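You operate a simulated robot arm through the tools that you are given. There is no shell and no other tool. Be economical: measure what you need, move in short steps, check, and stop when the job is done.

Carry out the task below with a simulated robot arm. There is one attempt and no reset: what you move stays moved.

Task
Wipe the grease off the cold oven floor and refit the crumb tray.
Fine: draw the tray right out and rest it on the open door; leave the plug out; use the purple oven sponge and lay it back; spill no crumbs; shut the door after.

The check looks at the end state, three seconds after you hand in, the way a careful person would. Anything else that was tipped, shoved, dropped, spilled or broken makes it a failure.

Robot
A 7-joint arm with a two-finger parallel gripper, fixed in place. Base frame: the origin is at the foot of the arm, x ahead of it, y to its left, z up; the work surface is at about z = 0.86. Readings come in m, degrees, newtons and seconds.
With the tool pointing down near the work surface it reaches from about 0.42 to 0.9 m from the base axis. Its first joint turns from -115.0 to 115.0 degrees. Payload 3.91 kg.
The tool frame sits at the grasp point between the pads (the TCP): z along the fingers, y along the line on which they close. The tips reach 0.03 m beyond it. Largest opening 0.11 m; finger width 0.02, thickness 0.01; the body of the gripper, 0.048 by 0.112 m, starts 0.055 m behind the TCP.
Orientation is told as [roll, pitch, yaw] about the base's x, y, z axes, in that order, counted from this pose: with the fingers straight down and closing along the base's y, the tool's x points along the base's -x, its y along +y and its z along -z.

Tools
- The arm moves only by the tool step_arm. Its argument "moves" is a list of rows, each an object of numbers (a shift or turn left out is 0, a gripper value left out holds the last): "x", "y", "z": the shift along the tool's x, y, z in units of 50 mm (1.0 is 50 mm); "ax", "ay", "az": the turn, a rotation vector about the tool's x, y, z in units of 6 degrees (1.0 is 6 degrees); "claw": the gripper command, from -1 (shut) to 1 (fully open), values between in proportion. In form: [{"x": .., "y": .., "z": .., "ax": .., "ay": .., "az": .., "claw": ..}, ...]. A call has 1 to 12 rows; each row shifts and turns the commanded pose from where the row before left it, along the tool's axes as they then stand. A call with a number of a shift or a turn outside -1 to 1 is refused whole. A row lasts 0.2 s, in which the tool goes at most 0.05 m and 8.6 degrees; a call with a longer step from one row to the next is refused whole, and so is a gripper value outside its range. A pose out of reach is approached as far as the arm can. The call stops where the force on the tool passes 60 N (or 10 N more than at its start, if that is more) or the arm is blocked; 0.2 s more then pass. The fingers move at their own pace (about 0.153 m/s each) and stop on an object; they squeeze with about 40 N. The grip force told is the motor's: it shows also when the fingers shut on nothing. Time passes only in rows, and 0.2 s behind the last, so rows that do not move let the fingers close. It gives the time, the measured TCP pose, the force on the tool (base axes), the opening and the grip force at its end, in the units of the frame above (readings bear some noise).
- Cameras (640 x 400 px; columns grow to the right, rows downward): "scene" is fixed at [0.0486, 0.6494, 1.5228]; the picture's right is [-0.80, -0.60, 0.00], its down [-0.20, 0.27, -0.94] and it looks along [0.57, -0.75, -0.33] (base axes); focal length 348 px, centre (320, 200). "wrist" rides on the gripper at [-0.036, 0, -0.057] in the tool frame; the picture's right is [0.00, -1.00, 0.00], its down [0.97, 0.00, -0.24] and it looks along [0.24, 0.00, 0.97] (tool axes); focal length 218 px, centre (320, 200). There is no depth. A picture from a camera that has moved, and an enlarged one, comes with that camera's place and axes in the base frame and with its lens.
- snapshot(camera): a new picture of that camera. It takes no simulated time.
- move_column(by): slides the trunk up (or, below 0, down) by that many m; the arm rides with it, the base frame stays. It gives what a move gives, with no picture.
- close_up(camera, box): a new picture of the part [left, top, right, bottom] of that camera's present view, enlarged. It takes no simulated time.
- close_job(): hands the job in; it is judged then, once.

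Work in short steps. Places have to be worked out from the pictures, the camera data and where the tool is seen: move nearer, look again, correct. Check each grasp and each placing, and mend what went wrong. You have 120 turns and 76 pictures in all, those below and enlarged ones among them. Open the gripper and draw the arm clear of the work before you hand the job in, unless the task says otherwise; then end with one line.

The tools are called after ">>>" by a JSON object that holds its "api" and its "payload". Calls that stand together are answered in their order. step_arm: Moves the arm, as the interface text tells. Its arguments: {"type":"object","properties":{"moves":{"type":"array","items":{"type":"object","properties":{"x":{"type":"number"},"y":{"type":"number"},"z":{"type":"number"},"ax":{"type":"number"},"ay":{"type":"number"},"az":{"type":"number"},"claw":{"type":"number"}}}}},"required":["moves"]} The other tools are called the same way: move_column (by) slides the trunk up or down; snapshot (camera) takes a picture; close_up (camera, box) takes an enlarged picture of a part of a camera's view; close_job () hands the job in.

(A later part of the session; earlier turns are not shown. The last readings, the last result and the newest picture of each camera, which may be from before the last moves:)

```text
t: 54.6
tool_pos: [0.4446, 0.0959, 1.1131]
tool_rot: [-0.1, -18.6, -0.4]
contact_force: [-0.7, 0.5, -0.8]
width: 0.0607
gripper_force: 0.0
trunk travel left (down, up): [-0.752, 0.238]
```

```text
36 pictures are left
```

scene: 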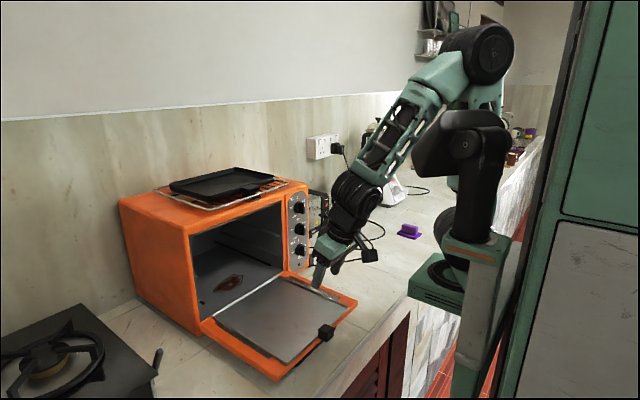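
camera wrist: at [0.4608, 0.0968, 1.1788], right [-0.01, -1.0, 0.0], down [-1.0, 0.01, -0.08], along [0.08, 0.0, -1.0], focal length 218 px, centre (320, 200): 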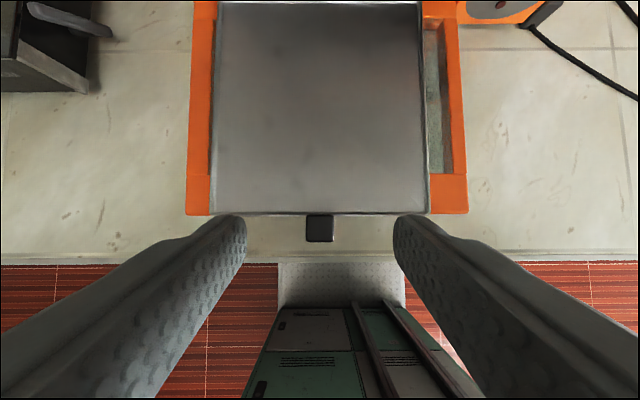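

The tray is fully out and stable on the door. Next the sponge, near (0.58, −0.70): I raise up and swing toward it.

>>> {"api": "move_column", "payload": {"by": 0.12}}

>>> {"api": "step_arm", "payload": {"moves": [{"ay": 1}, {"ay": 1}, {"ay": 1}, {"y": -0.95}, {"y": -0.95}, {"y": -0.95}, {"y": -0.95}, {"y": -0.95}, {"y": -0.95}, {"y": -0.95}, {"y": -0.95}, {"y": -0.95}]}}

>>> {"api": "snapshot", "payload": {"camera": "wrist"}}

```text
t: 56.1
tool_pos: [0.4457, 0.0965, 1.2326]
tool_rot: [0.0, -18.6, -0.4]
contact_force: [0.1, 0.4, 0.6]
width: 0.0607
gripper_force: 0.1
trunk travel left (down, up): [-0.872, 0.118]
```

```text
t: 58.7
tool_pos: [0.4558, -0.3272, 1.2403]
tool_rot: [-0.1, -0.6, -0.4]
contact_force: [-1.1, 0.1, 0.1]
width: 0.0605
gripper_force: 0.1
out of reach, approached as far as the arm can: row 6, 7
trunk travel left (down, up): [-0.872, 0.118]
```

```text
35 pictures are left
camera wrist: at [0.4909, -0.3263, 1.2973], right [-0.01, -1.0, 0.0], down [-0.97, 0.01, 0.23], along [-0.23, 0.0, -0.97], focal length 218 px, centre (320, 200)
```

wrist: 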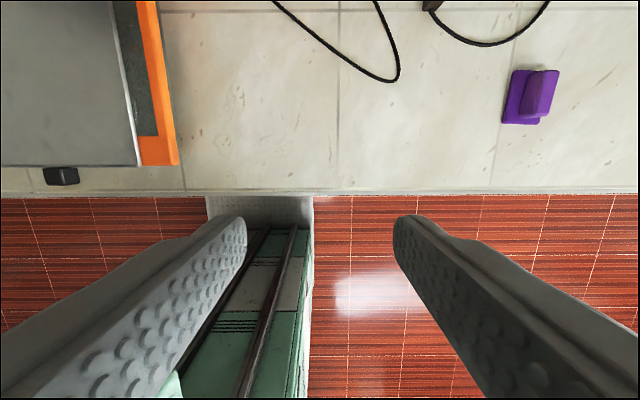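

The sponge: base centre (0.578, −0.70), with a ridge along x whose top is at z≈0.90. I move above it and lower the trunk.

>>> {"api": "step_arm", "payload": {"moves": [{"y": -0.8, "x": -0.3}, {"y": -0.8, "x": -0.3}, {"y": -0.8, "x": -0.3}, {"y": -0.8, "x": -0.3}, {"y": -0.8, "x": -0.3}, {"y": -0.8, "x": -0.3}, {"y": -0.8, "x": -0.3}]}}

>>> {"api": "move_column", "payload": {"by": -0.2}}

>>> {"api": "snapshot", "payload": {"camera": "wrist"}}

```text
t: 60.3
tool_pos: [0.5604, -0.6087, 1.2407]
tool_rot: [-0.1, -0.6, -0.3]
contact_force: [-0.3, 0.0, 1.1]
width: 0.0605
gripper_force: 0.0
trunk travel left (down, up): [-0.872, 0.118]
```

```text
t: 62.5
tool_pos: [0.5591, -0.6091, 1.0401]
tool_rot: [-0.1, -0.6, -0.4]
contact_force: [-0.6, 0.3, -0.7]
width: 0.0605
gripper_force: 0.1
trunk travel left (down, up): [-0.672, 0.318]
```

```text
34 pictures are left
camera wrist: at [0.594, -0.609, 1.0982], right [-0.01, -1.0, 0.0], down [-0.97, 0.01, 0.23], along [-0.23, 0.0, -0.97], focal length 218 px, centre (320, 200)
```

wrist: 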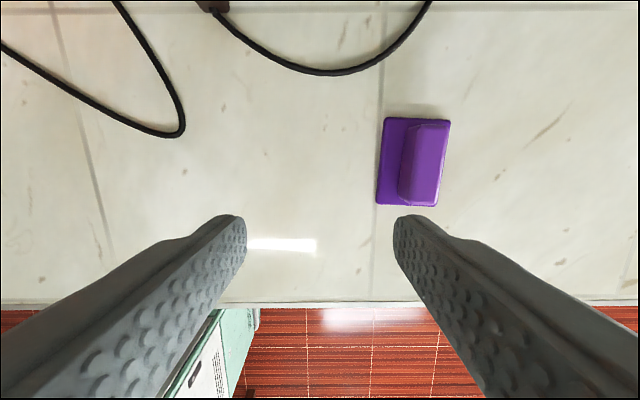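

Consistent: sponge ridge at (0.579, −0.706), about 28 mm wide. I move above it.

>>> {"api": "step_arm", "payload": {"moves": [{"y": -0.65, "x": -0.135, "z": 0.4}, {"y": -0.65, "x": -0.135, "z": 0.4}, {"y": -0.65, "x": -0.135, "z": 0.4}]}}

>>> {"api": "snapshot", "payload": {"camera": "wrist"}}

```text
t: 63.3
tool_pos: [0.5809, -0.7071, 0.9798]
tool_rot: [-0.2, -0.7, -0.5]
contact_force: [0.1, -0.2, 1.0]
width: 0.0605
gripper_force: 0.1
trunk travel left (down, up): [-0.672, 0.318]
```

```text
33 pictures are left
camera wrist: at [0.6162, -0.7061, 1.0372], right [-0.01, -1.0, 0.0], down [-0.97, 0.01, 0.23], along [-0.23, 0.0, -0.97], focal length 218 px, centre (320, 200)
```

wrist: 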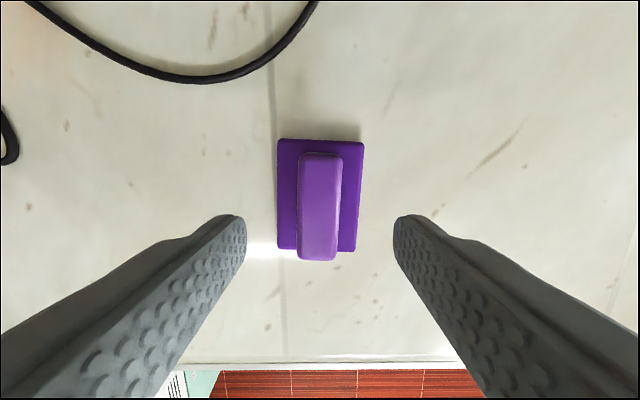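

Aligned over the ridge. I descend 66 mm and close on it.

>>> {"api": "step_arm", "payload": {"moves": [{"z": 0.5}, {"z": 0.5}, {"z": 0.33}, {"claw": -1}, {}, {}]}}

>>> {"api": "snapshot", "payload": {"camera": "wrist"}}

```text
t: 64.7
tool_pos: [0.5833, -0.7056, 0.9115]
tool_rot: [-0.1, -0.6, -0.4]
contact_force: [0.0, -0.4, 0.4]
width: 0.0269
gripper_force: 40.2
trunk travel left (down, up): [-0.672, 0.318]
```

```text
32 pictures are left
camera wrist: at [0.6165, -0.7055, 0.9699], right [-0.01, -1.0, 0.0], down [-0.97, 0.01, 0.23], along [-0.23, 0.0, -0.97], focal length 218 px, centre (320, 200)
```

wrist: 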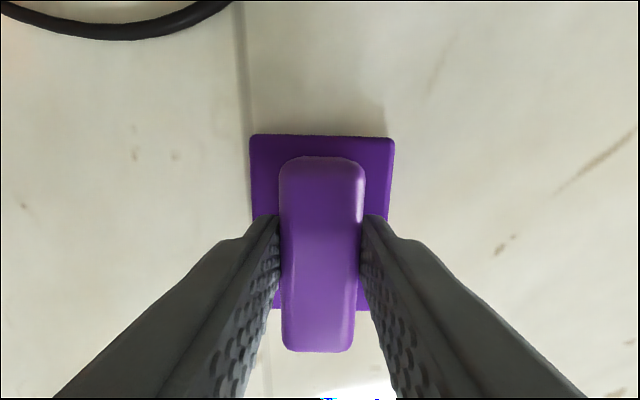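

The sponge is gripped (27 mm). But a vertical tool won't fit inside the oven, so while it sits in its place I open, pitch to −60° around the ridge and regrip it.

>>> {"api": "step_arm", "payload": {"moves": [{"claw": 0.1}, {}, {"ay": -1}, {"ay": -1}, {"ay": -1}, {"ay": -1}, {"ay": -1}, {"ay": -1}, {"ay": -1}, {"ay": -1}, {"ay": -1}, {"ay": -0.9}]}}

>>> {"api": "snapshot", "payload": {"camera": "wrist"}}

```text
t: 67.3
tool_pos: [0.5812, -0.7066, 0.9137]
tool_rot: [-0.2, -60.2, -0.2]
contact_force: [-0.1, 0.3, 0.4]
width: 0.0605
gripper_force: 0.1
trunk travel left (down, up): [-0.672, 0.318]
```

```text
31 pictures are left
camera wrist: at [0.5493, -0.7064, 0.9746], right [-0.01, -1.0, 0.0], down [-0.69, 0.0, -0.72], along [0.72, -0.01, -0.69], focal length 218 px, centre (320, 200)
```

wrist: 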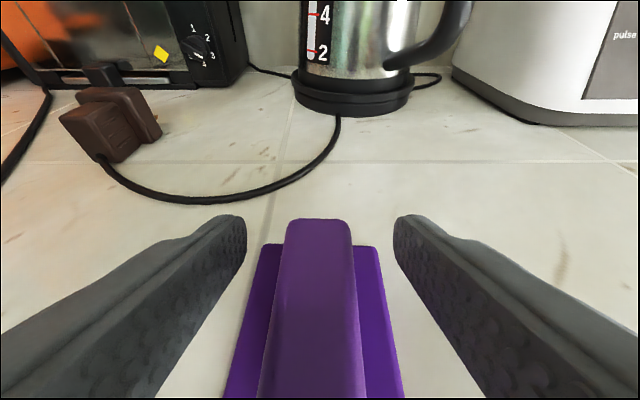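

Positioned well; I lower 12 mm and close on the ridge.

>>> {"api": "step_arm", "payload": {"moves": [{"x": 0.2, "z": 0.12}, {"claw": -1}, {}, {}]}}

>>> {"api": "move_column", "payload": {"by": 0.1}}

>>> {"api": "snapshot", "payload": {"camera": "wrist"}}

>>> {"api": "close_up", "payload": {"camera": "scene", "box": [340, 150, 480, 250]}}

```text
t: 68.3
tool_pos: [0.5818, -0.7105, 0.9024]
tool_rot: [-0.2, -60.0, -0.3]
contact_force: [1.2, -0.2, 0.4]
width: 0.0273
gripper_force: 40.2
trunk travel left (down, up): [-0.672, 0.318]
```

```text
t: 69.6
tool_pos: [0.5818, -0.7096, 1.0033]
tool_rot: [-0.1, -60.1, -0.3]
contact_force: [0.1, -0.5, -1.3]
width: 0.0274
gripper_force: 39.7
trunk travel left (down, up): [-0.772, 0.218]
```

```text
30 pictures are left
camera wrist: at [0.5492, -0.7084, 1.0627], right [-0.01, -1.0, 0.0], down [-0.69, 0.0, -0.72], along [0.72, -0.01, -0.69], focal length 218 px, centre (320, 200)
```

wrist: 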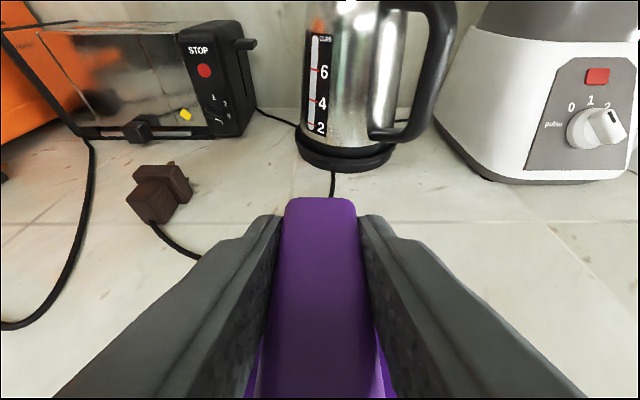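

```text
4.00 times, centred on (410, 200) of scene
camera zoom: at [0.0486, 0.6494, 1.5228], right [-0.8, -0.6, 0.0], down [-0.2, 0.27, -0.94], along [0.57, -0.75, -0.33], focal length 1390 px, centre (-40, 200)
```

zoom: 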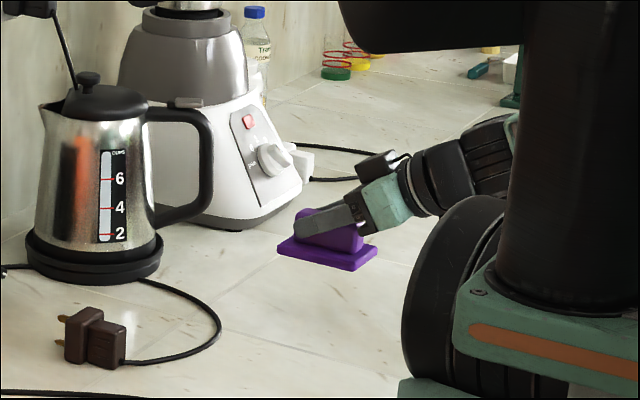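

The sponge is lifted level. I rise and carry it over toward the oven at x≈0.58.

>>> {"api": "step_arm", "payload": {"moves": [{"x": -0.7, "z": -0.4}, {"x": -0.7, "z": -0.4}, {"y": 0.9}, {"y": 0.9}, {"y": 0.9}, {"y": 0.9}, {"y": 0.9}, {"y": 0.9}, {"y": 0.9}, {"y": 0.9}]}}

>>> {"api": "step_arm", "payload": {"moves": [{"y": 0.9}, {"y": 0.9}, {"y": 0.9}, {"y": 0.9}, {"y": 0.9}, {"y": 0.9}, {"y": 0.9}, {"y": 0.9}, {"y": 0.9}, {"y": 0.75}]}}

>>> {"api": "snapshot", "payload": {"camera": "wrist"}}

```text
t: 71.8
tool_pos: [0.5876, -0.3555, 1.0798]
tool_rot: [-0.1, -60.1, -0.4]
contact_force: [-0.7, -1.1, -0.4]
width: 0.0272
gripper_force: 39.9
out of reach, approached as far as the arm can: row 7
trunk travel left (down, up): [-0.772, 0.218]
```

```text
t: 74.0
tool_pos: [0.6733, -0.1824, 1.079]
tool_rot: [0.1, -60.0, -0.1]
contact_force: [0.4, 0.0, -0.3]
width: 0.0267
gripper_force: 39.9
out of reach, approached as far as the arm can: row 1, 2, 3, 4, 5, 6, 7, 8, 9, 10
trunk travel left (down, up): [-0.772, 0.218]
```

```text
28 pictures are left
camera wrist: at [0.6403, -0.1824, 1.1384], right [0.0, -1.0, 0.0], down [-0.69, 0.0, -0.72], along [0.72, 0.0, -0.69], focal length 218 px, centre (320, 200)
```

wrist: 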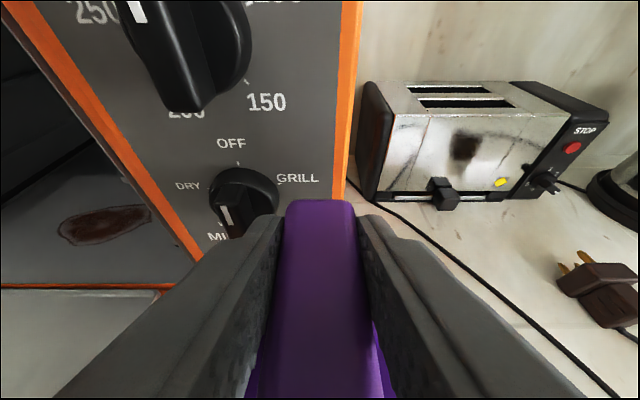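

Limits pushed the tool outward and close to the control knobs, though nothing is touching. I back away while reducing the pitch, which makes the transit reachable.

>>> {"api": "step_arm", "payload": {"moves": [{"ay": 1, "x": 0.15, "z": -0.26}, {"ay": 1, "x": 0.15, "z": -0.26}, {"ay": 1, "x": 0.2, "z": -0.25}, {"ay": 1, "x": 0.2, "z": -0.2}, {"ay": 1, "x": 0.25, "z": -0.15}, {"ay": 1, "x": 0.25, "z": -0.15}]}}

```text
t: 75.4
tool_pos: [0.591, -0.1864, 1.0824]
tool_rot: [0.4, -25.2, -0.4]
contact_force: [-0.3, -0.6, -0.5]
width: 0.0269
gripper_force: 40.0
out of reach, approached as far as the arm can: row 1, 6
trunk travel left (down, up): [-0.772, 0.218]
```

>>> {"api": "step_arm", "payload": {"moves": [{"x": -0.28, "z": -0.6}, {"x": -0.28, "z": -0.6}, {"x": -0.28, "z": -0.6}, {"y": 0.88}, {"y": 0.88}, {"y": 0.88}, {"y": 0.88}, {"y": 0.88}, {"y": 0.88}]}}

>>> {"api": "move_column", "payload": {"by": -0.15}}

>>> {"api": "snapshot", "payload": {"camera": "wrist"}}

```text
t: 77.4
tool_pos: [0.5936, 0.0824, 1.17]
tool_rot: [-0.1, -24.0, -0.4]
contact_force: [0.0, -1.1, 0.0]
width: 0.0271
gripper_force: 40.2
out of reach, approached as far as the arm can: row 1
trunk travel left (down, up): [-0.772, 0.218]
```

```text
t: 79.2
tool_pos: [0.5946, 0.0824, 1.0192]
tool_rot: [-0.1, -24.0, -0.5]
contact_force: [0.7, 0.7, -1.3]
width: 0.027
gripper_force: 40.5
trunk travel left (down, up): [-0.622, 0.368]
```

```text
27 pictures are left
camera wrist: at [0.6027, 0.082, 1.0862], right [-0.01, -1.0, 0.0], down [-0.98, 0.01, -0.18], along [0.18, 0.0, -0.98], focal length 218 px, centre (320, 200)
```

wrist: 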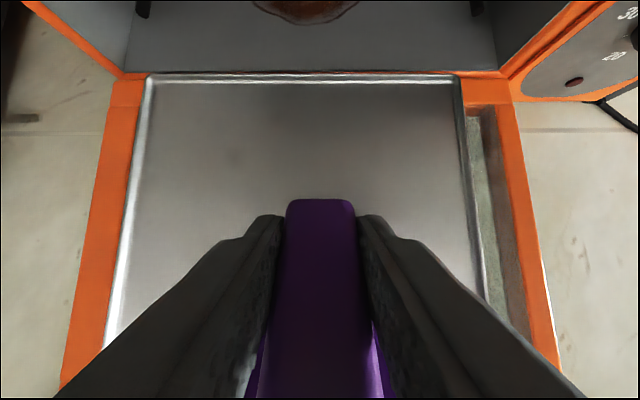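

The sponge is over the tray, just clear. I pitch back to −60° and check the view into the oven.

>>> {"api": "step_arm", "payload": {"moves": [{"z": -0.4, "ay": -1}, {"ay": -1}, {"ay": -1}, {"ay": -1}, {"ay": -1}, {"ay": -1}]}}

>>> {"api": "snapshot", "payload": {"camera": "wrist"}}

```text
t: 80.6
tool_pos: [0.5849, 0.0813, 1.0379]
tool_rot: [-0.2, -60.1, -0.3]
contact_force: [0.7, 0.0, -0.5]
width: 0.027
gripper_force: 39.8
trunk travel left (down, up): [-0.622, 0.368]
```

```text
26 pictures are left
camera wrist: at [0.5535, 0.0824, 1.0974], right [-0.01, -1.0, 0.0], down [-0.69, 0.0, -0.72], along [0.72, -0.01, -0.69], focal length 218 px, centre (320, 200)
```

wrist: 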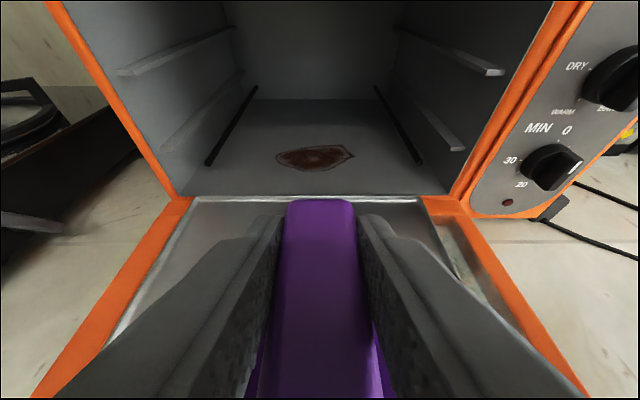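

Grease spans x≈0.79–0.87, y≈0.03–0.15. I enter the oven with the sponge held high over the tray.

>>> {"api": "step_arm", "payload": {"moves": [{"z": 0.74, "x": -0.35, "y": 0.03}, {"z": 0.74, "x": -0.35, "y": 0.03}, {"z": 0.74, "x": -0.35, "y": 0.03}, {"z": 0.74, "x": -0.35, "y": 0.03}, {"z": 0.74, "x": -0.35, "y": 0.03}, {"z": 0.74, "x": -0.35, "y": 0.03}]}}

>>> {"api": "close_up", "payload": {"camera": "scene", "box": [170, 190, 370, 350]}}

```text
t: 82.0
tool_pos: [0.8332, 0.0895, 1.0177]
tool_rot: [-0.2, -60.0, -0.3]
contact_force: [-0.1, 0.2, 0.2]
width: 0.027
gripper_force: 40.3
trunk travel left (down, up): [-0.622, 0.368]
```

```text
2.50 times, centred on (270, 270) of scene
camera zoom: at [0.0486, 0.6494, 1.5228], right [-0.8, -0.6, 0.0], down [-0.2, 0.27, -0.94], along [0.57, -0.75, -0.33], focal length 869 px, centre (445, 25)
```

zoom: 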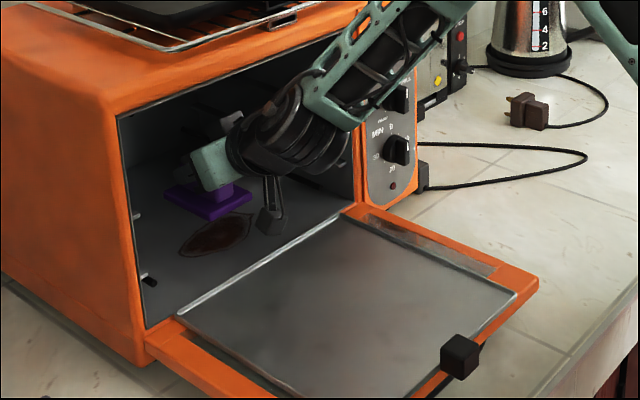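

A peg hangs below the wrist (about 0.1 m off the tool axis) and would hit the tray at −60° once the sponge is lowered. I pitch to about −45° while lowering slightly; pressing on the floor will settle the sponge flat in the grip.

>>> {"api": "step_arm", "payload": {"moves": [{"ay": 1}, {"z": 0.26, "x": 0.36}, {"ay": 0.75}, {"ay": 0.75}]}}

>>> {"api": "close_up", "payload": {"camera": "scene", "box": [190, 190, 310, 290]}}

```text
t: 83.0
tool_pos: [0.8298, 0.0885, 0.9953]
tool_rot: [-0.2, -45.0, -0.3]
contact_force: [0.1, 0.2, -0.3]
width: 0.0271
gripper_force: 40.4
trunk travel left (down, up): [-0.622, 0.368]
```

```text
4.00 times, centred on (250, 240) of scene
camera zoom: at [0.0486, 0.6494, 1.5228], right [-0.8, -0.6, 0.0], down [-0.2, 0.27, -0.94], along [0.57, -0.75, -0.33], focal length 1390 px, centre (600, 40)
```

zoom: 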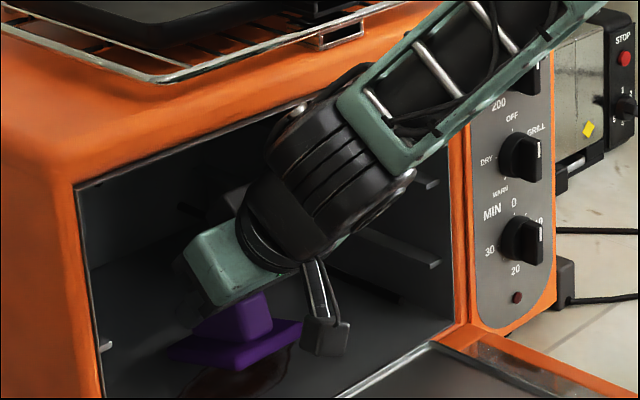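

The peg is at z≈0.99, clear of the tray. I lower gently toward the floor.

>>> {"api": "step_arm", "payload": {"moves": [{"z": 0.14, "x": 0.14}, {"z": 0.1, "x": 0.1}]}}

>>> {"api": "step_arm", "payload": {"moves": [{"z": 0.1, "x": 0.1}]}}

```text
t: 83.6
tool_pos: [0.8296, 0.0891, 0.9806]
tool_rot: [0.0, -45.2, -0.3]
contact_force: [-2.4, -0.4, 10.3]
width: 0.0271
gripper_force: 39.9
trunk travel left (down, up): [-0.622, 0.368]
```

```text
t: 84.0
tool_pos: [0.8299, 0.0886, 0.9791]
tool_rot: [0.0, -45.7, -0.4]
contact_force: [-15.2, -5.5, 46.3]
width: 0.0272
gripper_force: 40.3
trunk travel left (down, up): [-0.622, 0.368]
```

Floor contact was at about z≈0.927, but the sponge is tilted 15°. I lift slightly, pitch to −55° (the peg still clears the tray) so the sponge lies nearly flat, and press lightly.

>>> {"api": "step_arm", "payload": {"moves": [{"z": -0.12, "x": -0.12}, {"ay": -1}, {"ay": -0.67}, {"z": 0.06, "x": 0.08}]}}

>>> {"api": "close_up", "payload": {"camera": "scene", "box": [190, 190, 310, 290]}}

```text
t: 85.0
tool_pos: [0.8297, 0.0883, 0.9755]
tool_rot: [-0.2, -55.1, -0.4]
contact_force: [-3.1, -3.8, 5.2]
width: 0.0272
gripper_force: 40.1
trunk travel left (down, up): [-0.622, 0.368]
```

```text
4.00 times, centred on (250, 240) of scene
camera zoom: at [0.0486, 0.6494, 1.5228], right [-0.8, -0.6, 0.0], down [-0.2, 0.27, -0.94], along [0.57, -0.75, -0.33], focal length 1390 px, centre (600, 40)
```

zoom: 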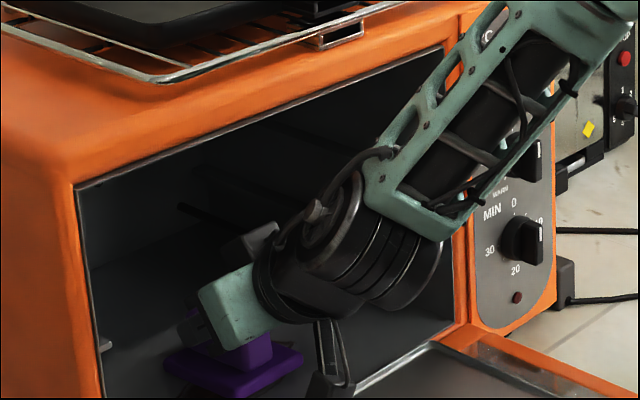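

Light contact with the peg about 1 cm above the tray. I press a few millimetres and start wiping strokes across y.

>>> {"api": "step_arm", "payload": {"moves": [{"z": 0.046, "x": 0.066}, {"y": 0.33}, {"y": 0.33}, {"y": 0.33}, {"y": 0.33}]}}

>>> {"api": "step_arm", "payload": {"moves": [{"y": -0.4}, {"y": -0.4}, {"y": -0.4}, {"y": -0.4}, {"y": -0.4}, {"y": -0.4}, {"y": -0.4}]}}

>>> {"api": "close_up", "payload": {"camera": "scene", "box": [190, 190, 310, 290]}}

```text
t: 86.2
tool_pos: [0.8304, 0.153, 0.9738]
tool_rot: [-0.2, -55.4, -0.5]
contact_force: [1.8, -18.9, 28.3]
width: 0.0269
gripper_force: 40.6
trunk travel left (down, up): [-0.622, 0.368]
```

```text
t: 87.8
tool_pos: [0.8311, 0.0191, 0.9724]
tool_rot: [-0.1, -55.5, -0.3]
contact_force: [0.5, 18.5, 29.4]
width: 0.027
gripper_force: 40.0
trunk travel left (down, up): [-0.622, 0.368]
```

```text
4.00 times, centred on (250, 240) of scene
camera zoom: at [0.0486, 0.6494, 1.5228], right [-0.8, -0.6, 0.0], down [-0.2, 0.27, -0.94], along [0.57, -0.75, -0.33], focal length 1390 px, centre (600, 40)
```

zoom: 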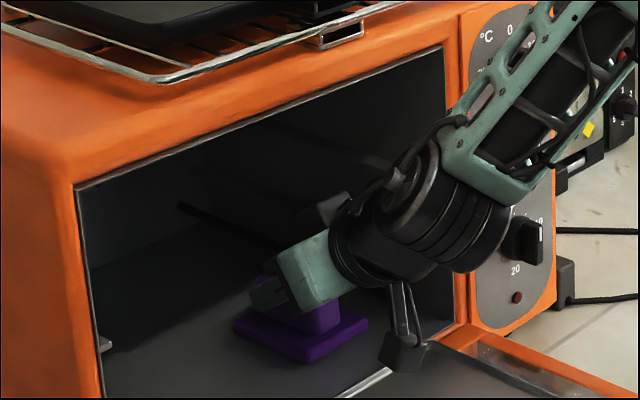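

The stroke removed visible grease. I do two more strokes nearer the front to cover the whole patch and then go back over it.

>>> {"api": "step_arm", "payload": {"moves": [{"x": 0.28, "z": -0.4}, {"y": 0.4}, {"y": 0.4}, {"y": 0.4}, {"y": 0.4}, {"y": 0.4}, {"y": 0.4}, {"y": 0.4}]}}

>>> {"api": "step_arm", "payload": {"moves": [{"x": -0.36, "z": 0.52}, {"y": -0.4}, {"y": -0.4}, {"y": -0.4}, {"y": -0.4}, {"y": -0.4}, {"y": -0.4}, {"y": -0.4}]}}

>>> {"api": "snapshot", "payload": {"camera": "wrist"}}

```text
t: 89.6
tool_pos: [0.8063, 0.1566, 0.9714]
tool_rot: [0.0, -54.9, -0.3]
contact_force: [0.1, -0.6, 1.2]
width: 0.0271
gripper_force: 40.2
trunk travel left (down, up): [-0.622, 0.368]
```

```text
t: 91.4
tool_pos: [0.8363, 0.015, 0.9726]
tool_rot: [-0.3, -55.0, -0.3]
contact_force: [-1.0, 0.9, 0.0]
width: 0.027
gripper_force: 39.0
trunk travel left (down, up): [-0.622, 0.368]
```

```text
21 pictures are left
camera wrist: at [0.8098, 0.0156, 1.0341], right [-0.01, -1.0, 0.0], down [-0.75, 0.0, -0.66], along [0.66, -0.01, -0.75], focal length 218 px, centre (320, 200)
```

wrist: 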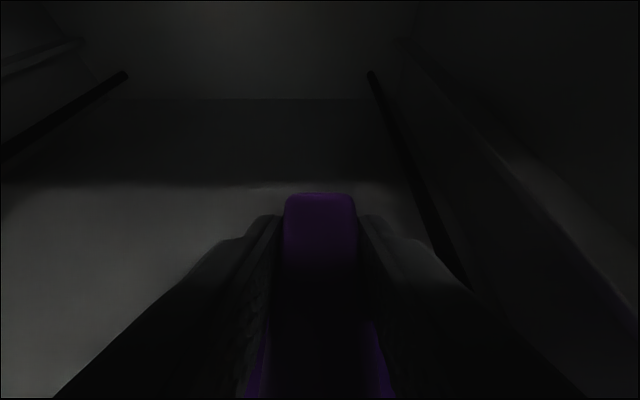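

The contact force faded, so I press slightly more and make one more pass before inspecting.

>>> {"api": "step_arm", "payload": {"moves": [{"z": 0.05, "x": 0.07}, {"y": 0.1, "z": 0.023, "x": 0.033}]}}

>>> {"api": "close_up", "payload": {"camera": "scene", "box": [190, 190, 310, 290]}}

```text
t: 92.0
tool_pos: [0.838, 0.015, 0.9692]
tool_rot: [-0.3, -55.5, -0.5]
contact_force: [-13.9, -17.8, 31.9]
width: 0.0268
gripper_force: 39.9
trunk travel left (down, up): [-0.622, 0.368]
```

```text
4.00 times, centred on (250, 240) of scene
camera zoom: at [0.0486, 0.6494, 1.5228], right [-0.8, -0.6, 0.0], down [-0.2, 0.27, -0.94], along [0.57, -0.75, -0.33], focal length 1390 px, centre (600, 40)
```

zoom: 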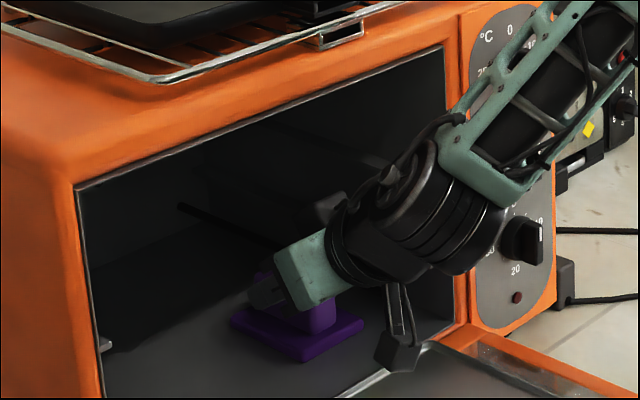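

Firm contact again (32 N). One more full pass across and back, slightly further forward.

>>> {"api": "step_arm", "payload": {"moves": [{"x": 0.1, "z": -0.16}, {"y": 0.4}, {"y": 0.4}, {"y": 0.4}, {"y": 0.4}, {"y": 0.4}, {"y": 0.4}, {"y": 0.4}]}}

>>> {"api": "step_arm", "payload": {"moves": [{"x": 0.2, "z": -0.24}, {"y": -0.4}, {"y": -0.4}, {"y": -0.4}, {"y": -0.4}, {"y": -0.4}, {"y": -0.4}]}}

```text
t: 93.8
tool_pos: [0.8283, 0.1577, 0.9698]
tool_rot: [-0.2, -55.5, -0.6]
contact_force: [1.8, -25.7, 39.2]
width: 0.027
gripper_force: 40.0
trunk travel left (down, up): [-0.622, 0.368]
```

```text
t: 95.4
tool_pos: [0.8136, 0.0467, 0.969]
tool_rot: [0.2, -55.8, -0.2]
contact_force: [0.8, 28.5, 44.8]
width: 0.0274
gripper_force: 39.7
trunk travel left (down, up): [-0.622, 0.368]
```

Done wiping. I lift and withdraw over the tray.

>>> {"api": "step_arm", "payload": {"moves": [{"x": -0.35, "z": -0.25}, {"x": -0.35, "z": -0.25, "y": 0.35}, {"y": 0.35}, {"x": 0.55, "z": -0.79}, {"x": 0.55, "z": -0.79}, {"x": 0.55, "z": -0.79}, {"x": 0.55, "z": -0.79}, {"x": 0.5, "z": -0.7}]}}

>>> {"api": "snapshot", "payload": {"camera": "wrist"}}

>>> {"api": "close_up", "payload": {"camera": "scene", "box": [170, 190, 370, 350]}}

```text
t: 97.2
tool_pos: [0.5755, 0.0787, 1.0084]
tool_rot: [-0.1, -55.0, -0.3]
contact_force: [0.3, -0.4, -2.4]
width: 0.027
gripper_force: 39.6
trunk travel left (down, up): [-0.622, 0.368]
```

```text
19 pictures are left
camera wrist: at [0.5481, 0.079, 1.0709], right [-0.01, -1.0, 0.0], down [-0.75, 0.0, -0.66], along [0.66, -0.01, -0.75], focal length 218 px, centre (320, 200)
```

wrist: 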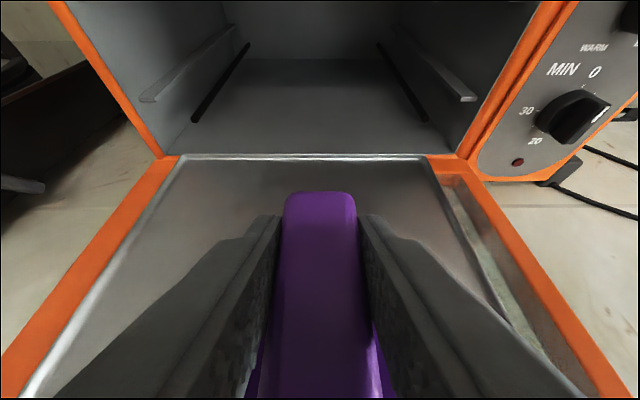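

```text
2.50 times, centred on (270, 270) of scene
camera zoom: at [0.0486, 0.6494, 1.5228], right [-0.8, -0.6, 0.0], down [-0.2, 0.27, -0.94], along [0.57, -0.75, -0.33], focal length 869 px, centre (445, 25)
```

zoom: 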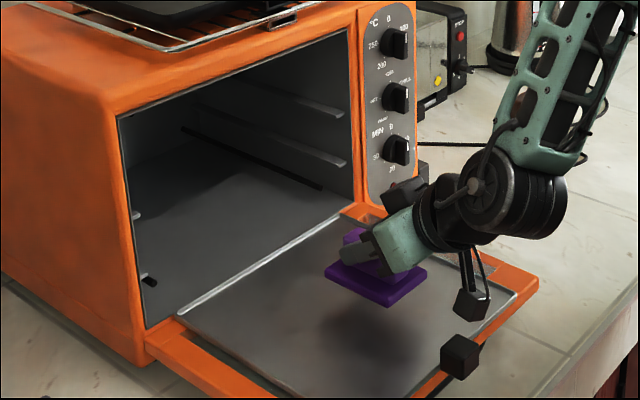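

The floor is clean. Now I return the sponge: rise, reduce pitch for transit, and swing back to its spot.

>>> {"api": "move_column", "payload": {"by": 0.05}}

>>> {"api": "step_arm", "payload": {"moves": [{"x": -0.55, "z": -0.38}, {"x": -0.55, "z": -0.38}, {"ay": 1}, {"ay": 1}, {"ay": 1}, {"ay": 1}, {"ay": 1}, {"y": -0.85}, {"y": -0.85}, {"y": -0.85}, {"y": -0.85}, {"y": -0.85}]}}

>>> {"api": "step_arm", "payload": {"moves": [{"y": -0.9}, {"y": -0.9}, {"y": -0.9}, {"y": -0.9}, {"y": -0.9}, {"y": -0.9}, {"y": -0.9}, {"y": -0.9}, {"y": -0.9}, {"y": -0.9}, {"y": -0.9}, {"y": -0.9}]}}

```text
t: 98.1
tool_pos: [0.5746, 0.0778, 1.0573]
tool_rot: [-0.1, -55.0, -0.2]
contact_force: [-0.8, 0.2, 0.1]
width: 0.0272
gripper_force: 39.9
trunk travel left (down, up): [-0.672, 0.318]
```

```text
t: 100.7
tool_pos: [0.5724, -0.1334, 1.1279]
tool_rot: [-0.2, -25.0, -0.4]
contact_force: [-0.2, 0.6, -0.6]
width: 0.0271
gripper_force: 40.8
trunk travel left (down, up): [-0.672, 0.318]
```

```text
t: 103.3
tool_pos: [0.571, -0.6753, 1.1283]
tool_rot: [-0.1, -25.0, -0.4]
contact_force: [1.4, 0.3, 1.0]
width: 0.0271
gripper_force: 39.6
trunk travel left (down, up): [-0.672, 0.318]
```

Near the spot. I pitch back to about −57° and shift over the original position.

>>> {"api": "step_arm", "payload": {"moves": [{"ay": -1, "y": -0.35}, {"ay": -1, "y": -0.35}, {"ay": -1}, {"ay": -1}, {"ay": -1}, {"ay": -0.33}]}}

>>> {"api": "step_arm", "payload": {"moves": [{"x": 0.5, "z": 0.33}, {"x": 0.5, "z": 0.33}, {"x": 0.5, "z": 0.33}, {"x": 0.5, "z": 0.33}, {"x": 0.5, "z": 0.33}]}}

>>> {"api": "close_up", "payload": {"camera": "scene", "box": [340, 170, 460, 260]}}

```text
t: 104.7
tool_pos: [0.5695, -0.7089, 1.1284]
tool_rot: [-0.1, -57.1, -0.4]
contact_force: [0.0, 0.1, -0.5]
width: 0.0271
gripper_force: 40.2
trunk travel left (down, up): [-0.672, 0.318]
```

```text
t: 105.9
tool_pos: [0.5704, -0.7101, 0.9791]
tool_rot: [-0.2, -57.0, -0.2]
contact_force: [-0.7, 0.8, -0.9]
width: 0.0272
gripper_force: 40.3
trunk travel left (down, up): [-0.672, 0.318]
```

```text
4.44 times, centred on (400, 215) of scene
camera zoom: at [0.0486, 0.6494, 1.5228], right [-0.8, -0.6, 0.0], down [-0.2, 0.27, -0.94], along [0.57, -0.75, -0.33], focal length 1544 px, centre (-36, 133)
```

zoom: 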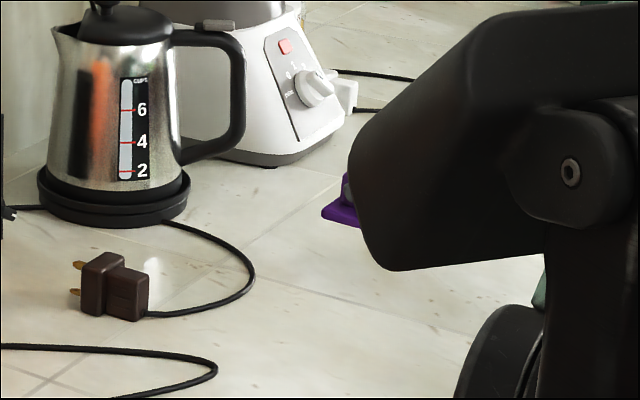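

I shift +12 mm in x and lower to just above the counter, then touch down gently.

>>> {"api": "step_arm", "payload": {"moves": [{"x": -0.13, "z": 0.2}, {"x": 0.5, "z": 0.33}, {"x": 0.5, "z": 0.33}, {"x": 0.15, "z": 0.1}]}}

>>> {"api": "step_arm", "payload": {"moves": [{"x": 0.08, "z": 0.052}, {"x": 0.05, "z": 0.033}]}}

```text
t: 106.9
tool_pos: [0.5822, -0.7099, 0.9046]
tool_rot: [-0.2, -57.0, -0.3]
contact_force: [0.7, -0.6, -1.5]
width: 0.0274
gripper_force: 40.0
trunk travel left (down, up): [-0.672, 0.318]
```

```text
t: 107.5
tool_pos: [0.585, -0.7098, 0.903]
tool_rot: [-0.8, -57.3, 0.1]
contact_force: [-1.1, -0.4, 28.6]
width: 0.0271
gripper_force: 40.7
trunk travel left (down, up): [-0.672, 0.318]
```

Touchdown at z≈0.903, the same height as when it was picked up. I release and draw straight back and up along the tool axis.

>>> {"api": "step_arm", "payload": {"moves": [{"claw": 0.1}, {}, {"x": -0.17, "z": -0.11}, {"z": -0.5}, {"z": -0.8}, {"z": -0.8}]}}

>>> {"api": "snapshot", "payload": {"camera": "wrist"}}

```text
t: 108.9
tool_pos: [0.4958, -0.706, 0.9667]
tool_rot: [-0.1, -57.1, -0.4]
contact_force: [0.6, 0.2, -0.9]
width: 0.0604
gripper_force: 0.1
trunk travel left (down, up): [-0.672, 0.318]
```

```text
16 pictures are left
camera wrist: at [0.4672, -0.7061, 1.0276], right [-0.01, -1.0, 0.0], down [-0.73, 0.0, -0.68], along [0.68, 0.0, -0.73], focal length 218 px, centre (320, 200)
```

wrist: 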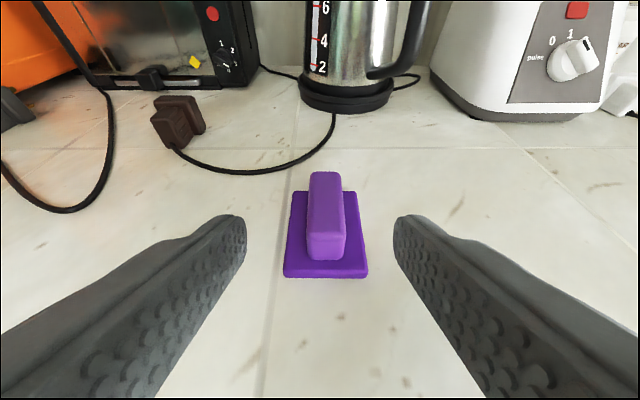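

The sponge is back in place. Now to the tray: rise, steepen the tool and swing back in front of the oven.

>>> {"api": "move_column", "payload": {"by": 0.1}}

>>> {"api": "step_arm", "payload": {"moves": [{"ay": 1}, {"ay": 1}, {"ay": 1}, {"ay": 1}, {"ay": 1}, {"ay": 1}, {"ay": 0.4}, {"y": 0.9}, {"y": 0.9}, {"y": 0.9}, {"y": 0.9}, {"y": 0.9}]}}

>>> {"api": "step_arm", "payload": {"moves": [{"y": 0.9}, {"y": 0.9}, {"y": 0.9}, {"y": 0.9}, {"y": 0.9}, {"y": 0.9}, {"y": 0.9}, {"y": 0.9}, {"y": 0.9}, {"y": 0.9}, {"y": 0.9}, {"y": 0.9}]}}

```text
t: 110.2
tool_pos: [0.4958, -0.7081, 1.067]
tool_rot: [-0.1, -57.0, -0.3]
contact_force: [-0.1, -0.2, -0.5]
width: 0.0606
gripper_force: 0.1
trunk travel left (down, up): [-0.772, 0.218]
```

```text
t: 112.8
tool_pos: [0.4982, -0.4831, 1.0653]
tool_rot: [-0.1, -18.5, -0.6]
contact_force: [0.1, -0.3, -0.2]
width: 0.0608
gripper_force: 0.1
trunk travel left (down, up): [-0.772, 0.218]
```

```text
t: 115.4
tool_pos: [0.5572, 0.0306, 1.081]
tool_rot: [-0.1, -18.6, -0.5]
contact_force: [0.4, -0.5, 0.3]
width: 0.0605
gripper_force: 0.0
out of reach, approached as far as the arm can: row 5, 6, 7, 8
trunk travel left (down, up): [-0.772, 0.218]
```

>>> {"api": "step_arm", "payload": {"moves": [{"x": -0.25, "z": -0.76, "y": 0.4}, {"x": -0.25, "z": -0.76, "y": 0.4}, {"x": -0.25, "z": -0.76, "y": 0.5}]}}

>>> {"api": "move_column", "payload": {"by": -0.134}}

>>> {"api": "step_arm", "payload": {"moves": [{"x": 0.7, "z": -0.234}, {"x": 0.7, "z": -0.234}, {"x": 0.7, "z": -0.234}]}}

>>> {"api": "snapshot", "payload": {"camera": "wrist"}}

```text
t: 116.2
tool_pos: [0.5568, 0.0961, 1.2012]
tool_rot: [-0.3, -18.6, -0.4]
contact_force: [-0.1, -0.7, -0.2]
width: 0.0604
gripper_force: 0.1
trunk travel left (down, up): [-0.772, 0.218]
```

```text
t: 117.8
tool_pos: [0.5563, 0.0966, 1.0673]
tool_rot: [-0.2, -18.6, -0.4]
contact_force: [0.3, 0.0, 0.0]
width: 0.0605
gripper_force: 0.1
trunk travel left (down, up): [-0.638, 0.352]
```

```text
t: 118.7
tool_pos: [0.4486, 0.0986, 1.0697]
tool_rot: [-0.2, -18.6, -0.5]
contact_force: [-0.3, -0.1, -0.4]
width: 0.0606
gripper_force: 0.0
trunk travel left (down, up): [-0.638, 0.352]
```

```text
15 pictures are left
camera wrist: at [0.4639, 0.0981, 1.1346], right [-0.01, -1.0, 0.0], down [-1.0, 0.01, -0.08], along [0.08, 0.0, -1.0], focal length 218 px, centre (320, 200)
```

wrist: 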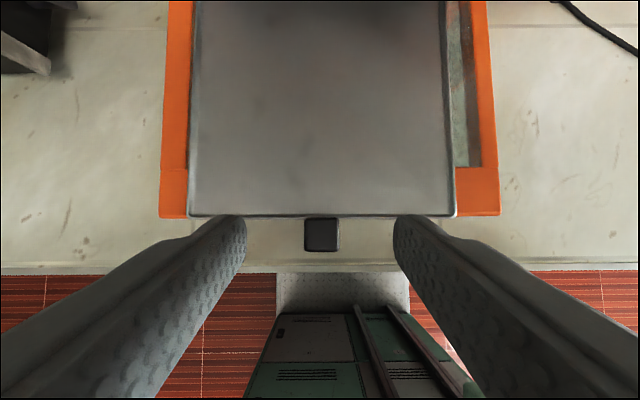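

The knob is right below. I descend around it and grip.

>>> {"api": "step_arm", "payload": {"moves": [{"x": 0.25, "z": 0.67}, {"x": 0.25, "z": 0.67}, {"x": 0.24, "z": 0.67}, {"claw": -1}, {}, {}]}}

>>> {"api": "step_arm", "payload": {"moves": [{"x": -0.2, "z": 0.067}, {"x": -0.38, "z": 0.127}, {"x": -0.38, "z": 0.127, "y": -0.05}, {"x": -0.38, "z": 0.127, "y": -0.05}]}}

>>> {"api": "close_up", "payload": {"camera": "scene", "box": [170, 190, 370, 350]}}

```text
t: 120.0
tool_pos: [0.4429, 0.0994, 0.9611]
tool_rot: [-0.1, -18.6, -0.4]
contact_force: [-0.1, 0.4, -0.4]
width: 0.0293
gripper_force: 40.3
trunk travel left (down, up): [-0.638, 0.352]
```

```text
t: 120.7
tool_pos: [0.461, 0.0976, 0.962]
tool_rot: [-0.2, -18.3, 0.2]
contact_force: [-25.4, -5.0, 26.7]
width: 0.0293
gripper_force: 39.9
trunk travel left (down, up): [-0.638, 0.352]
stopped in row 2: the force on the tool passed its limit (the readings are from after the stop); the commanded pose is now the measured one
```

```text
2.50 times, centred on (270, 270) of scene
camera zoom: at [0.0486, 0.6494, 1.5228], right [-0.8, -0.6, 0.0], down [-0.2, 0.27, -0.94], along [0.57, -0.75, -0.33], focal length 869 px, centre (445, 25)
```

zoom: 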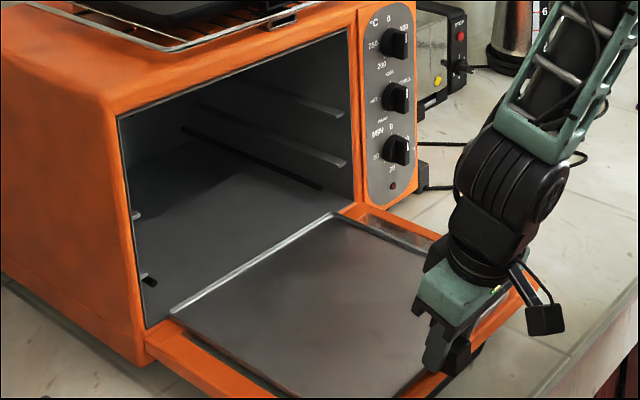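

The back lip catches on the sill, since the oven floor is slightly higher than the door. I back off a few mm, lift a little and tip the back edge up a few degrees.

>>> {"api": "step_arm", "payload": {"moves": [{"x": 0.1, "z": -0.03}, {"x": -0.05, "z": -0.15}, {"ay": -0.5}, {"ay": -0.5}]}}

>>> {"api": "close_up", "payload": {"camera": "scene", "box": [210, 240, 350, 345]}}

```text
t: 121.7
tool_pos: [0.4595, 0.0987, 0.9682]
tool_rot: [-0.4, -24.3, 0.1]
contact_force: [1.0, 0.2, -1.2]
width: 0.0291
gripper_force: 40.0
trunk travel left (down, up): [-0.638, 0.352]
```

```text
3.81 times, centred on (280, 292) of scene
camera zoom: at [0.0486, 0.6494, 1.5228], right [-0.8, -0.6, 0.0], down [-0.2, 0.27, -0.94], along [0.57, -0.75, -0.33], focal length 1324 px, centre (472, -152)
```

zoom: 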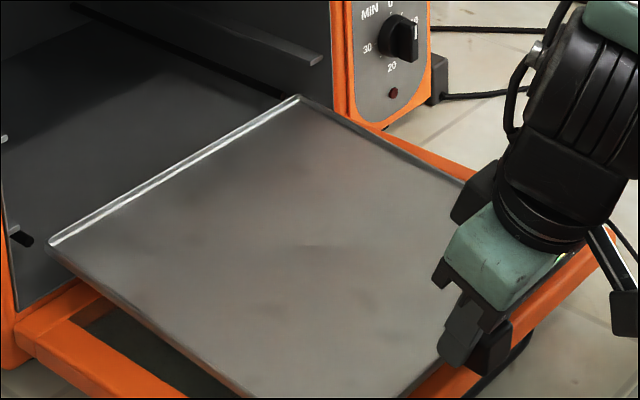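

The back edge is up and the tray is held firmly. I push it in 60 mm, easing y back toward its original line (0.087), then level it.

>>> {"api": "step_arm", "payload": {"moves": [{"x": -0.18, "z": 0.08, "y": -0.06}, {"x": -0.37, "z": 0.16, "y": -0.06}, {"x": -0.37, "z": 0.16, "y": -0.06}, {"x": -0.18, "z": 0.08, "y": -0.05}, {"ay": 0.4}, {"ay": 0.4}]}}

>>> {"api": "close_up", "payload": {"camera": "scene", "box": [190, 220, 350, 340]}}

```text
t: 123.0
tool_pos: [0.5189, 0.0852, 0.9687]
tool_rot: [-0.3, -19.6, 0.1]
contact_force: [0.6, -0.4, 3.7]
width: 0.0294
gripper_force: 40.1
trunk travel left (down, up): [-0.638, 0.352]
```

```text
3.33 times, centred on (270, 280) of scene
camera zoom: at [0.0486, 0.6494, 1.5228], right [-0.8, -0.6, 0.0], down [-0.2, 0.27, -0.94], along [0.57, -0.75, -0.33], focal length 1158 px, centre (487, -67)
```

zoom: 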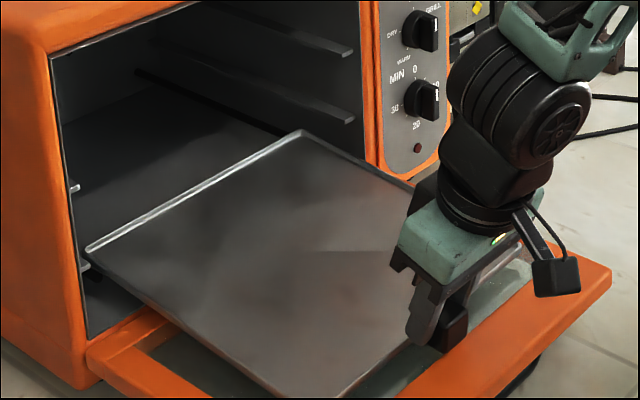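

The back edge is now resting inside on the floor. I keep pushing at the same height.

>>> {"api": "step_arm", "payload": {"moves": [{"x": -0.4, "z": 0.14}, {"x": -0.53, "z": 0.19}, {"x": -0.53, "z": 0.19}, {"x": -0.53, "z": 0.19}, {"x": -0.4, "z": 0.14}]}}

>>> {"api": "snapshot", "payload": {"camera": "wrist"}}

```text
t: 124.2
tool_pos: [0.6445, 0.0841, 0.9705]
tool_rot: [-0.3, -19.6, 0.1]
contact_force: [-3.8, 0.9, 9.1]
width: 0.0296
gripper_force: 40.0
trunk travel left (down, up): [-0.638, 0.352]
```

```text
11 pictures are left
camera wrist: at [0.6586, 0.085, 1.0353], right [0.0, -1.0, 0.0], down [-1.0, 0.0, -0.1], along [0.1, 0.0, -1.0], focal length 218 px, centre (320, 200)
```

wrist: 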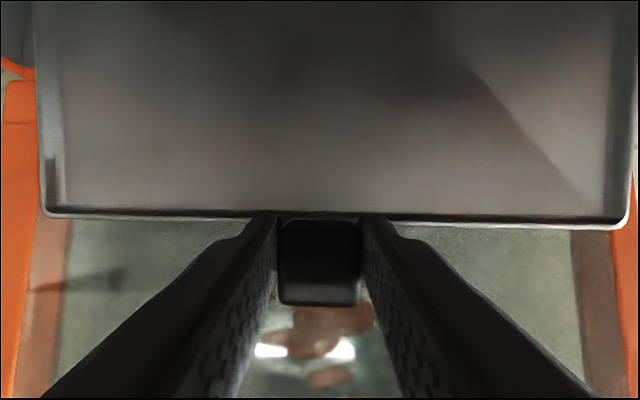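

Going well. To keep the hand clear of the oven's top, I lower the front onto the door, release, and regrip at −48° for the final push.

>>> {"api": "step_arm", "payload": {"moves": [{"x": 0.035, "z": 0.1, "az": -0.15}, {"x": 0.035, "z": 0.1}, {"claw": 0.1}, {}, {"x": 0.2, "z": -0.15}, {"ay": -1}, {"ay": -1}, {"ay": -1}, {"ay": -1}, {"ay": -0.73}]}}

>>> {"api": "snapshot", "payload": {"camera": "wrist"}}

```text
t: 125.0
tool_pos: [0.6465, 0.0924, 0.9657]
tool_rot: [0.3, -20.6, 1.6]
contact_force: [-5.2, 2.8, 25.7]
width: 0.0592
gripper_force: 0.0
trunk travel left (down, up): [-0.638, 0.352]
stopped in row 3: the force on the tool passed its limit (the readings are from after the stop); the commanded pose is now the measured one
```

```text
10 pictures are left
camera wrist: at [0.6602, 0.0932, 1.0312], right [0.03, -1.0, 0.0], down [-0.99, -0.03, -0.12], along [0.12, 0.01, -0.99], focal length 218 px, centre (320, 200)
```

wrist: 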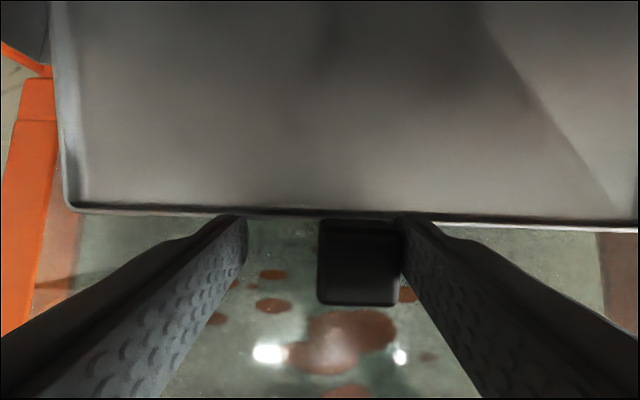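

Released; the tool sprang sideways a little. I lift straight up, re-centre, pitch to −48°, then look.

>>> {"api": "move_column", "payload": {"by": 0.05}}

>>> {"api": "step_arm", "payload": {"moves": [{"y": -0.16, "az": 0.26, "x": 0.25}, {"x": 0.25, "ay": -1}, {"ay": -1}, {"ay": -1}, {"ay": -1}, {"ay": -0.56}]}}

>>> {"api": "snapshot", "payload": {"camera": "wrist"}}

```text
t: 125.9
tool_pos: [0.6461, 0.0911, 1.0119]
tool_rot: [0.1, -20.1, 1.5]
contact_force: [-0.5, -0.4, -0.6]
width: 0.0605
gripper_force: 0.0
trunk travel left (down, up): [-0.688, 0.302]
```

```text
t: 127.3
tool_pos: [0.6308, 0.0755, 1.0163]
tool_rot: [6.4, -47.4, -6.6]
contact_force: [0.7, 0.5, 0.4]
width: 0.0605
gripper_force: 0.0
trunk travel left (down, up): [-0.688, 0.302]
```

```text
9 pictures are left
camera wrist: at [0.6127, 0.0709, 1.0812], right [-0.03, -1.0, -0.07], down [-0.83, 0.07, -0.55], along [0.56, 0.04, -0.83], focal length 218 px, centre (320, 200)
```

wrist: 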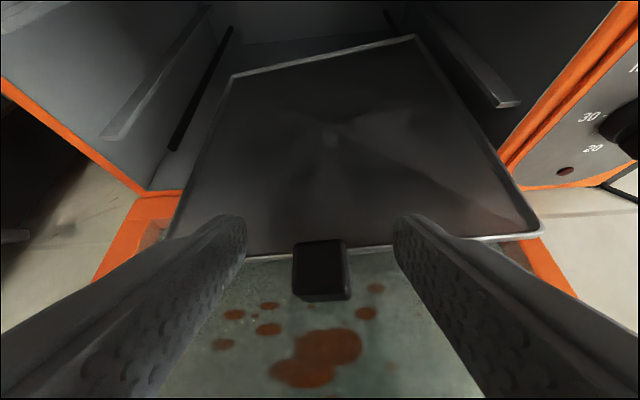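

The tool picked up a small twist about its own axis, and the tray looks skewed relative to the side rods. I untwist the tool and look from the scene camera.

>>> {"api": "step_arm", "payload": {"moves": [{"az": -0.75}, {}]}}

>>> {"api": "close_up", "payload": {"camera": "scene", "box": [190, 210, 330, 330]}}

```text
t: 127.9
tool_pos: [0.6286, 0.0749, 1.0122]
tool_rot: [-0.4, -47.5, 1.6]
contact_force: [-0.6, 0.9, -0.2]
width: 0.0603
gripper_force: 0.1
trunk travel left (down, up): [-0.688, 0.302]
```

```text
3.33 times, centred on (260, 270) of scene
camera zoom: at [0.0486, 0.6494, 1.5228], right [-0.8, -0.6, 0.0], down [-0.2, 0.27, -0.94], along [0.57, -0.75, -0.33], focal length 1158 px, centre (520, -33)
```

zoom: 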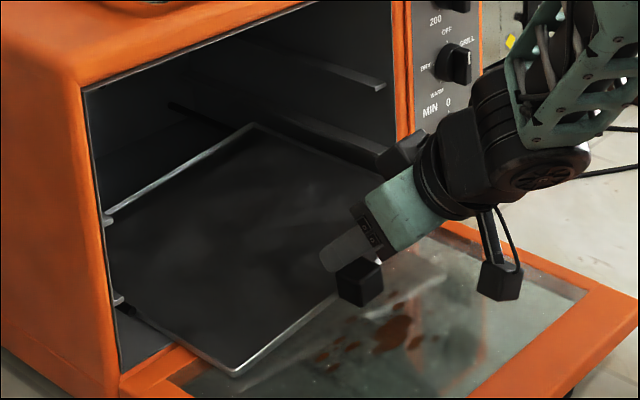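

The tray is yawed about 6–7° clockwise, with its right rear corner on the side rod. I align the tool yaw to the knob (0.65, 0.079) and regrip so I can lift its back, straighten it and shift it.

>>> {"api": "step_arm", "payload": {"moves": [{"ax": 0.5, "az": 0.45}, {"ax": 0.5, "az": 0.45}, {"z": 0.45, "x": 0.33, "y": 0.055}]}}

>>> {"api": "snapshot", "payload": {"camera": "wrist"}}

```text
t: 128.7
tool_pos: [0.6304, 0.0848, 0.9914]
tool_rot: [2.3, -47.3, -7.9]
contact_force: [-0.2, -0.4, 0.0]
width: 0.0606
gripper_force: 0.1
trunk travel left (down, up): [-0.688, 0.302]
```

```text
7 pictures are left
camera wrist: at [0.612, 0.0854, 1.0568], right [-0.11, -0.99, -0.03], down [-0.83, 0.1, -0.55], along [0.55, -0.04, -0.83], focal length 218 px, centre (320, 200)
```

wrist: 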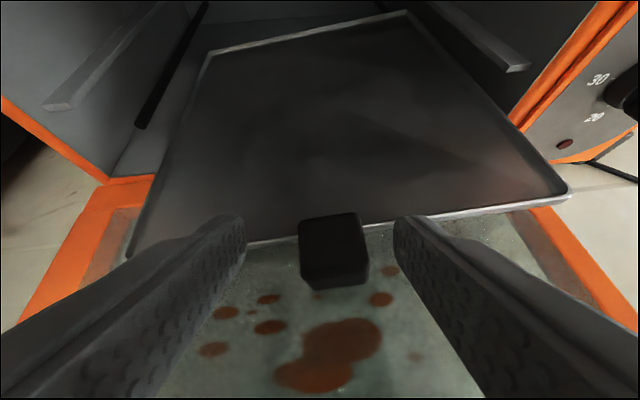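

On recomputing, the tray has almost no yaw. It's shifted about 12 mm toward −y, and its right edge is riding up on the side rod. I square the tool, centre on the knob (y≈0.076) and grip.

>>> {"api": "step_arm", "payload": {"moves": [{"ax": -0.48, "az": -0.42}, {"ax": -0.48, "az": -0.42}, {}]}}

>>> {"api": "step_arm", "payload": {"moves": [{"z": 0.3, "x": 0.18, "y": -0.12}, {"z": 0.31, "x": 0.18, "y": -0.1}, {"claw": -1}, {}, {}]}}

```text
t: 129.5
tool_pos: [0.628, 0.0845, 0.9779]
tool_rot: [-3.3, -47.5, 5.3]
contact_force: [-0.4, 0.3, -0.9]
width: 0.0606
gripper_force: 0.0
trunk travel left (down, up): [-0.688, 0.302]
```

```text
t: 130.2
tool_pos: [0.6447, 0.0769, 0.9511]
tool_rot: [-2.4, -48.9, 5.0]
contact_force: [-7.0, 3.4, 29.8]
width: 0.0315
gripper_force: 39.7
trunk travel left (down, up): [-0.688, 0.302]
stopped in row 3: the force on the tool passed its limit (the readings are from after the stop); the commanded pose is now the measured one
```

The fingers are on the knob but with some twist. I ease up a few mm and let them settle.

>>> {"api": "step_arm", "payload": {"moves": [{"z": -0.08, "x": -0.09}, {}, {}]}}

>>> {"api": "snapshot", "payload": {"camera": "wrist"}}

```text
t: 131.0
tool_pos: [0.645, 0.0746, 0.953]
tool_rot: [-3.0, -48.3, 5.2]
contact_force: [-1.6, -1.0, 2.7]
width: 0.0304
gripper_force: 40.0
trunk travel left (down, up): [-0.688, 0.302]
```

```text
6 pictures are left
camera wrist: at [0.6249, 0.0772, 1.0181], right [0.05, -1.0, 0.03], down [-0.82, -0.06, -0.57], along [0.57, 0.0, -0.82], focal length 218 px, centre (320, 200)
```

wrist: 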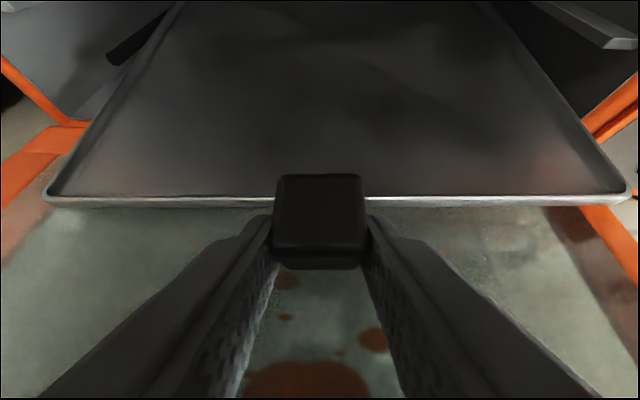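

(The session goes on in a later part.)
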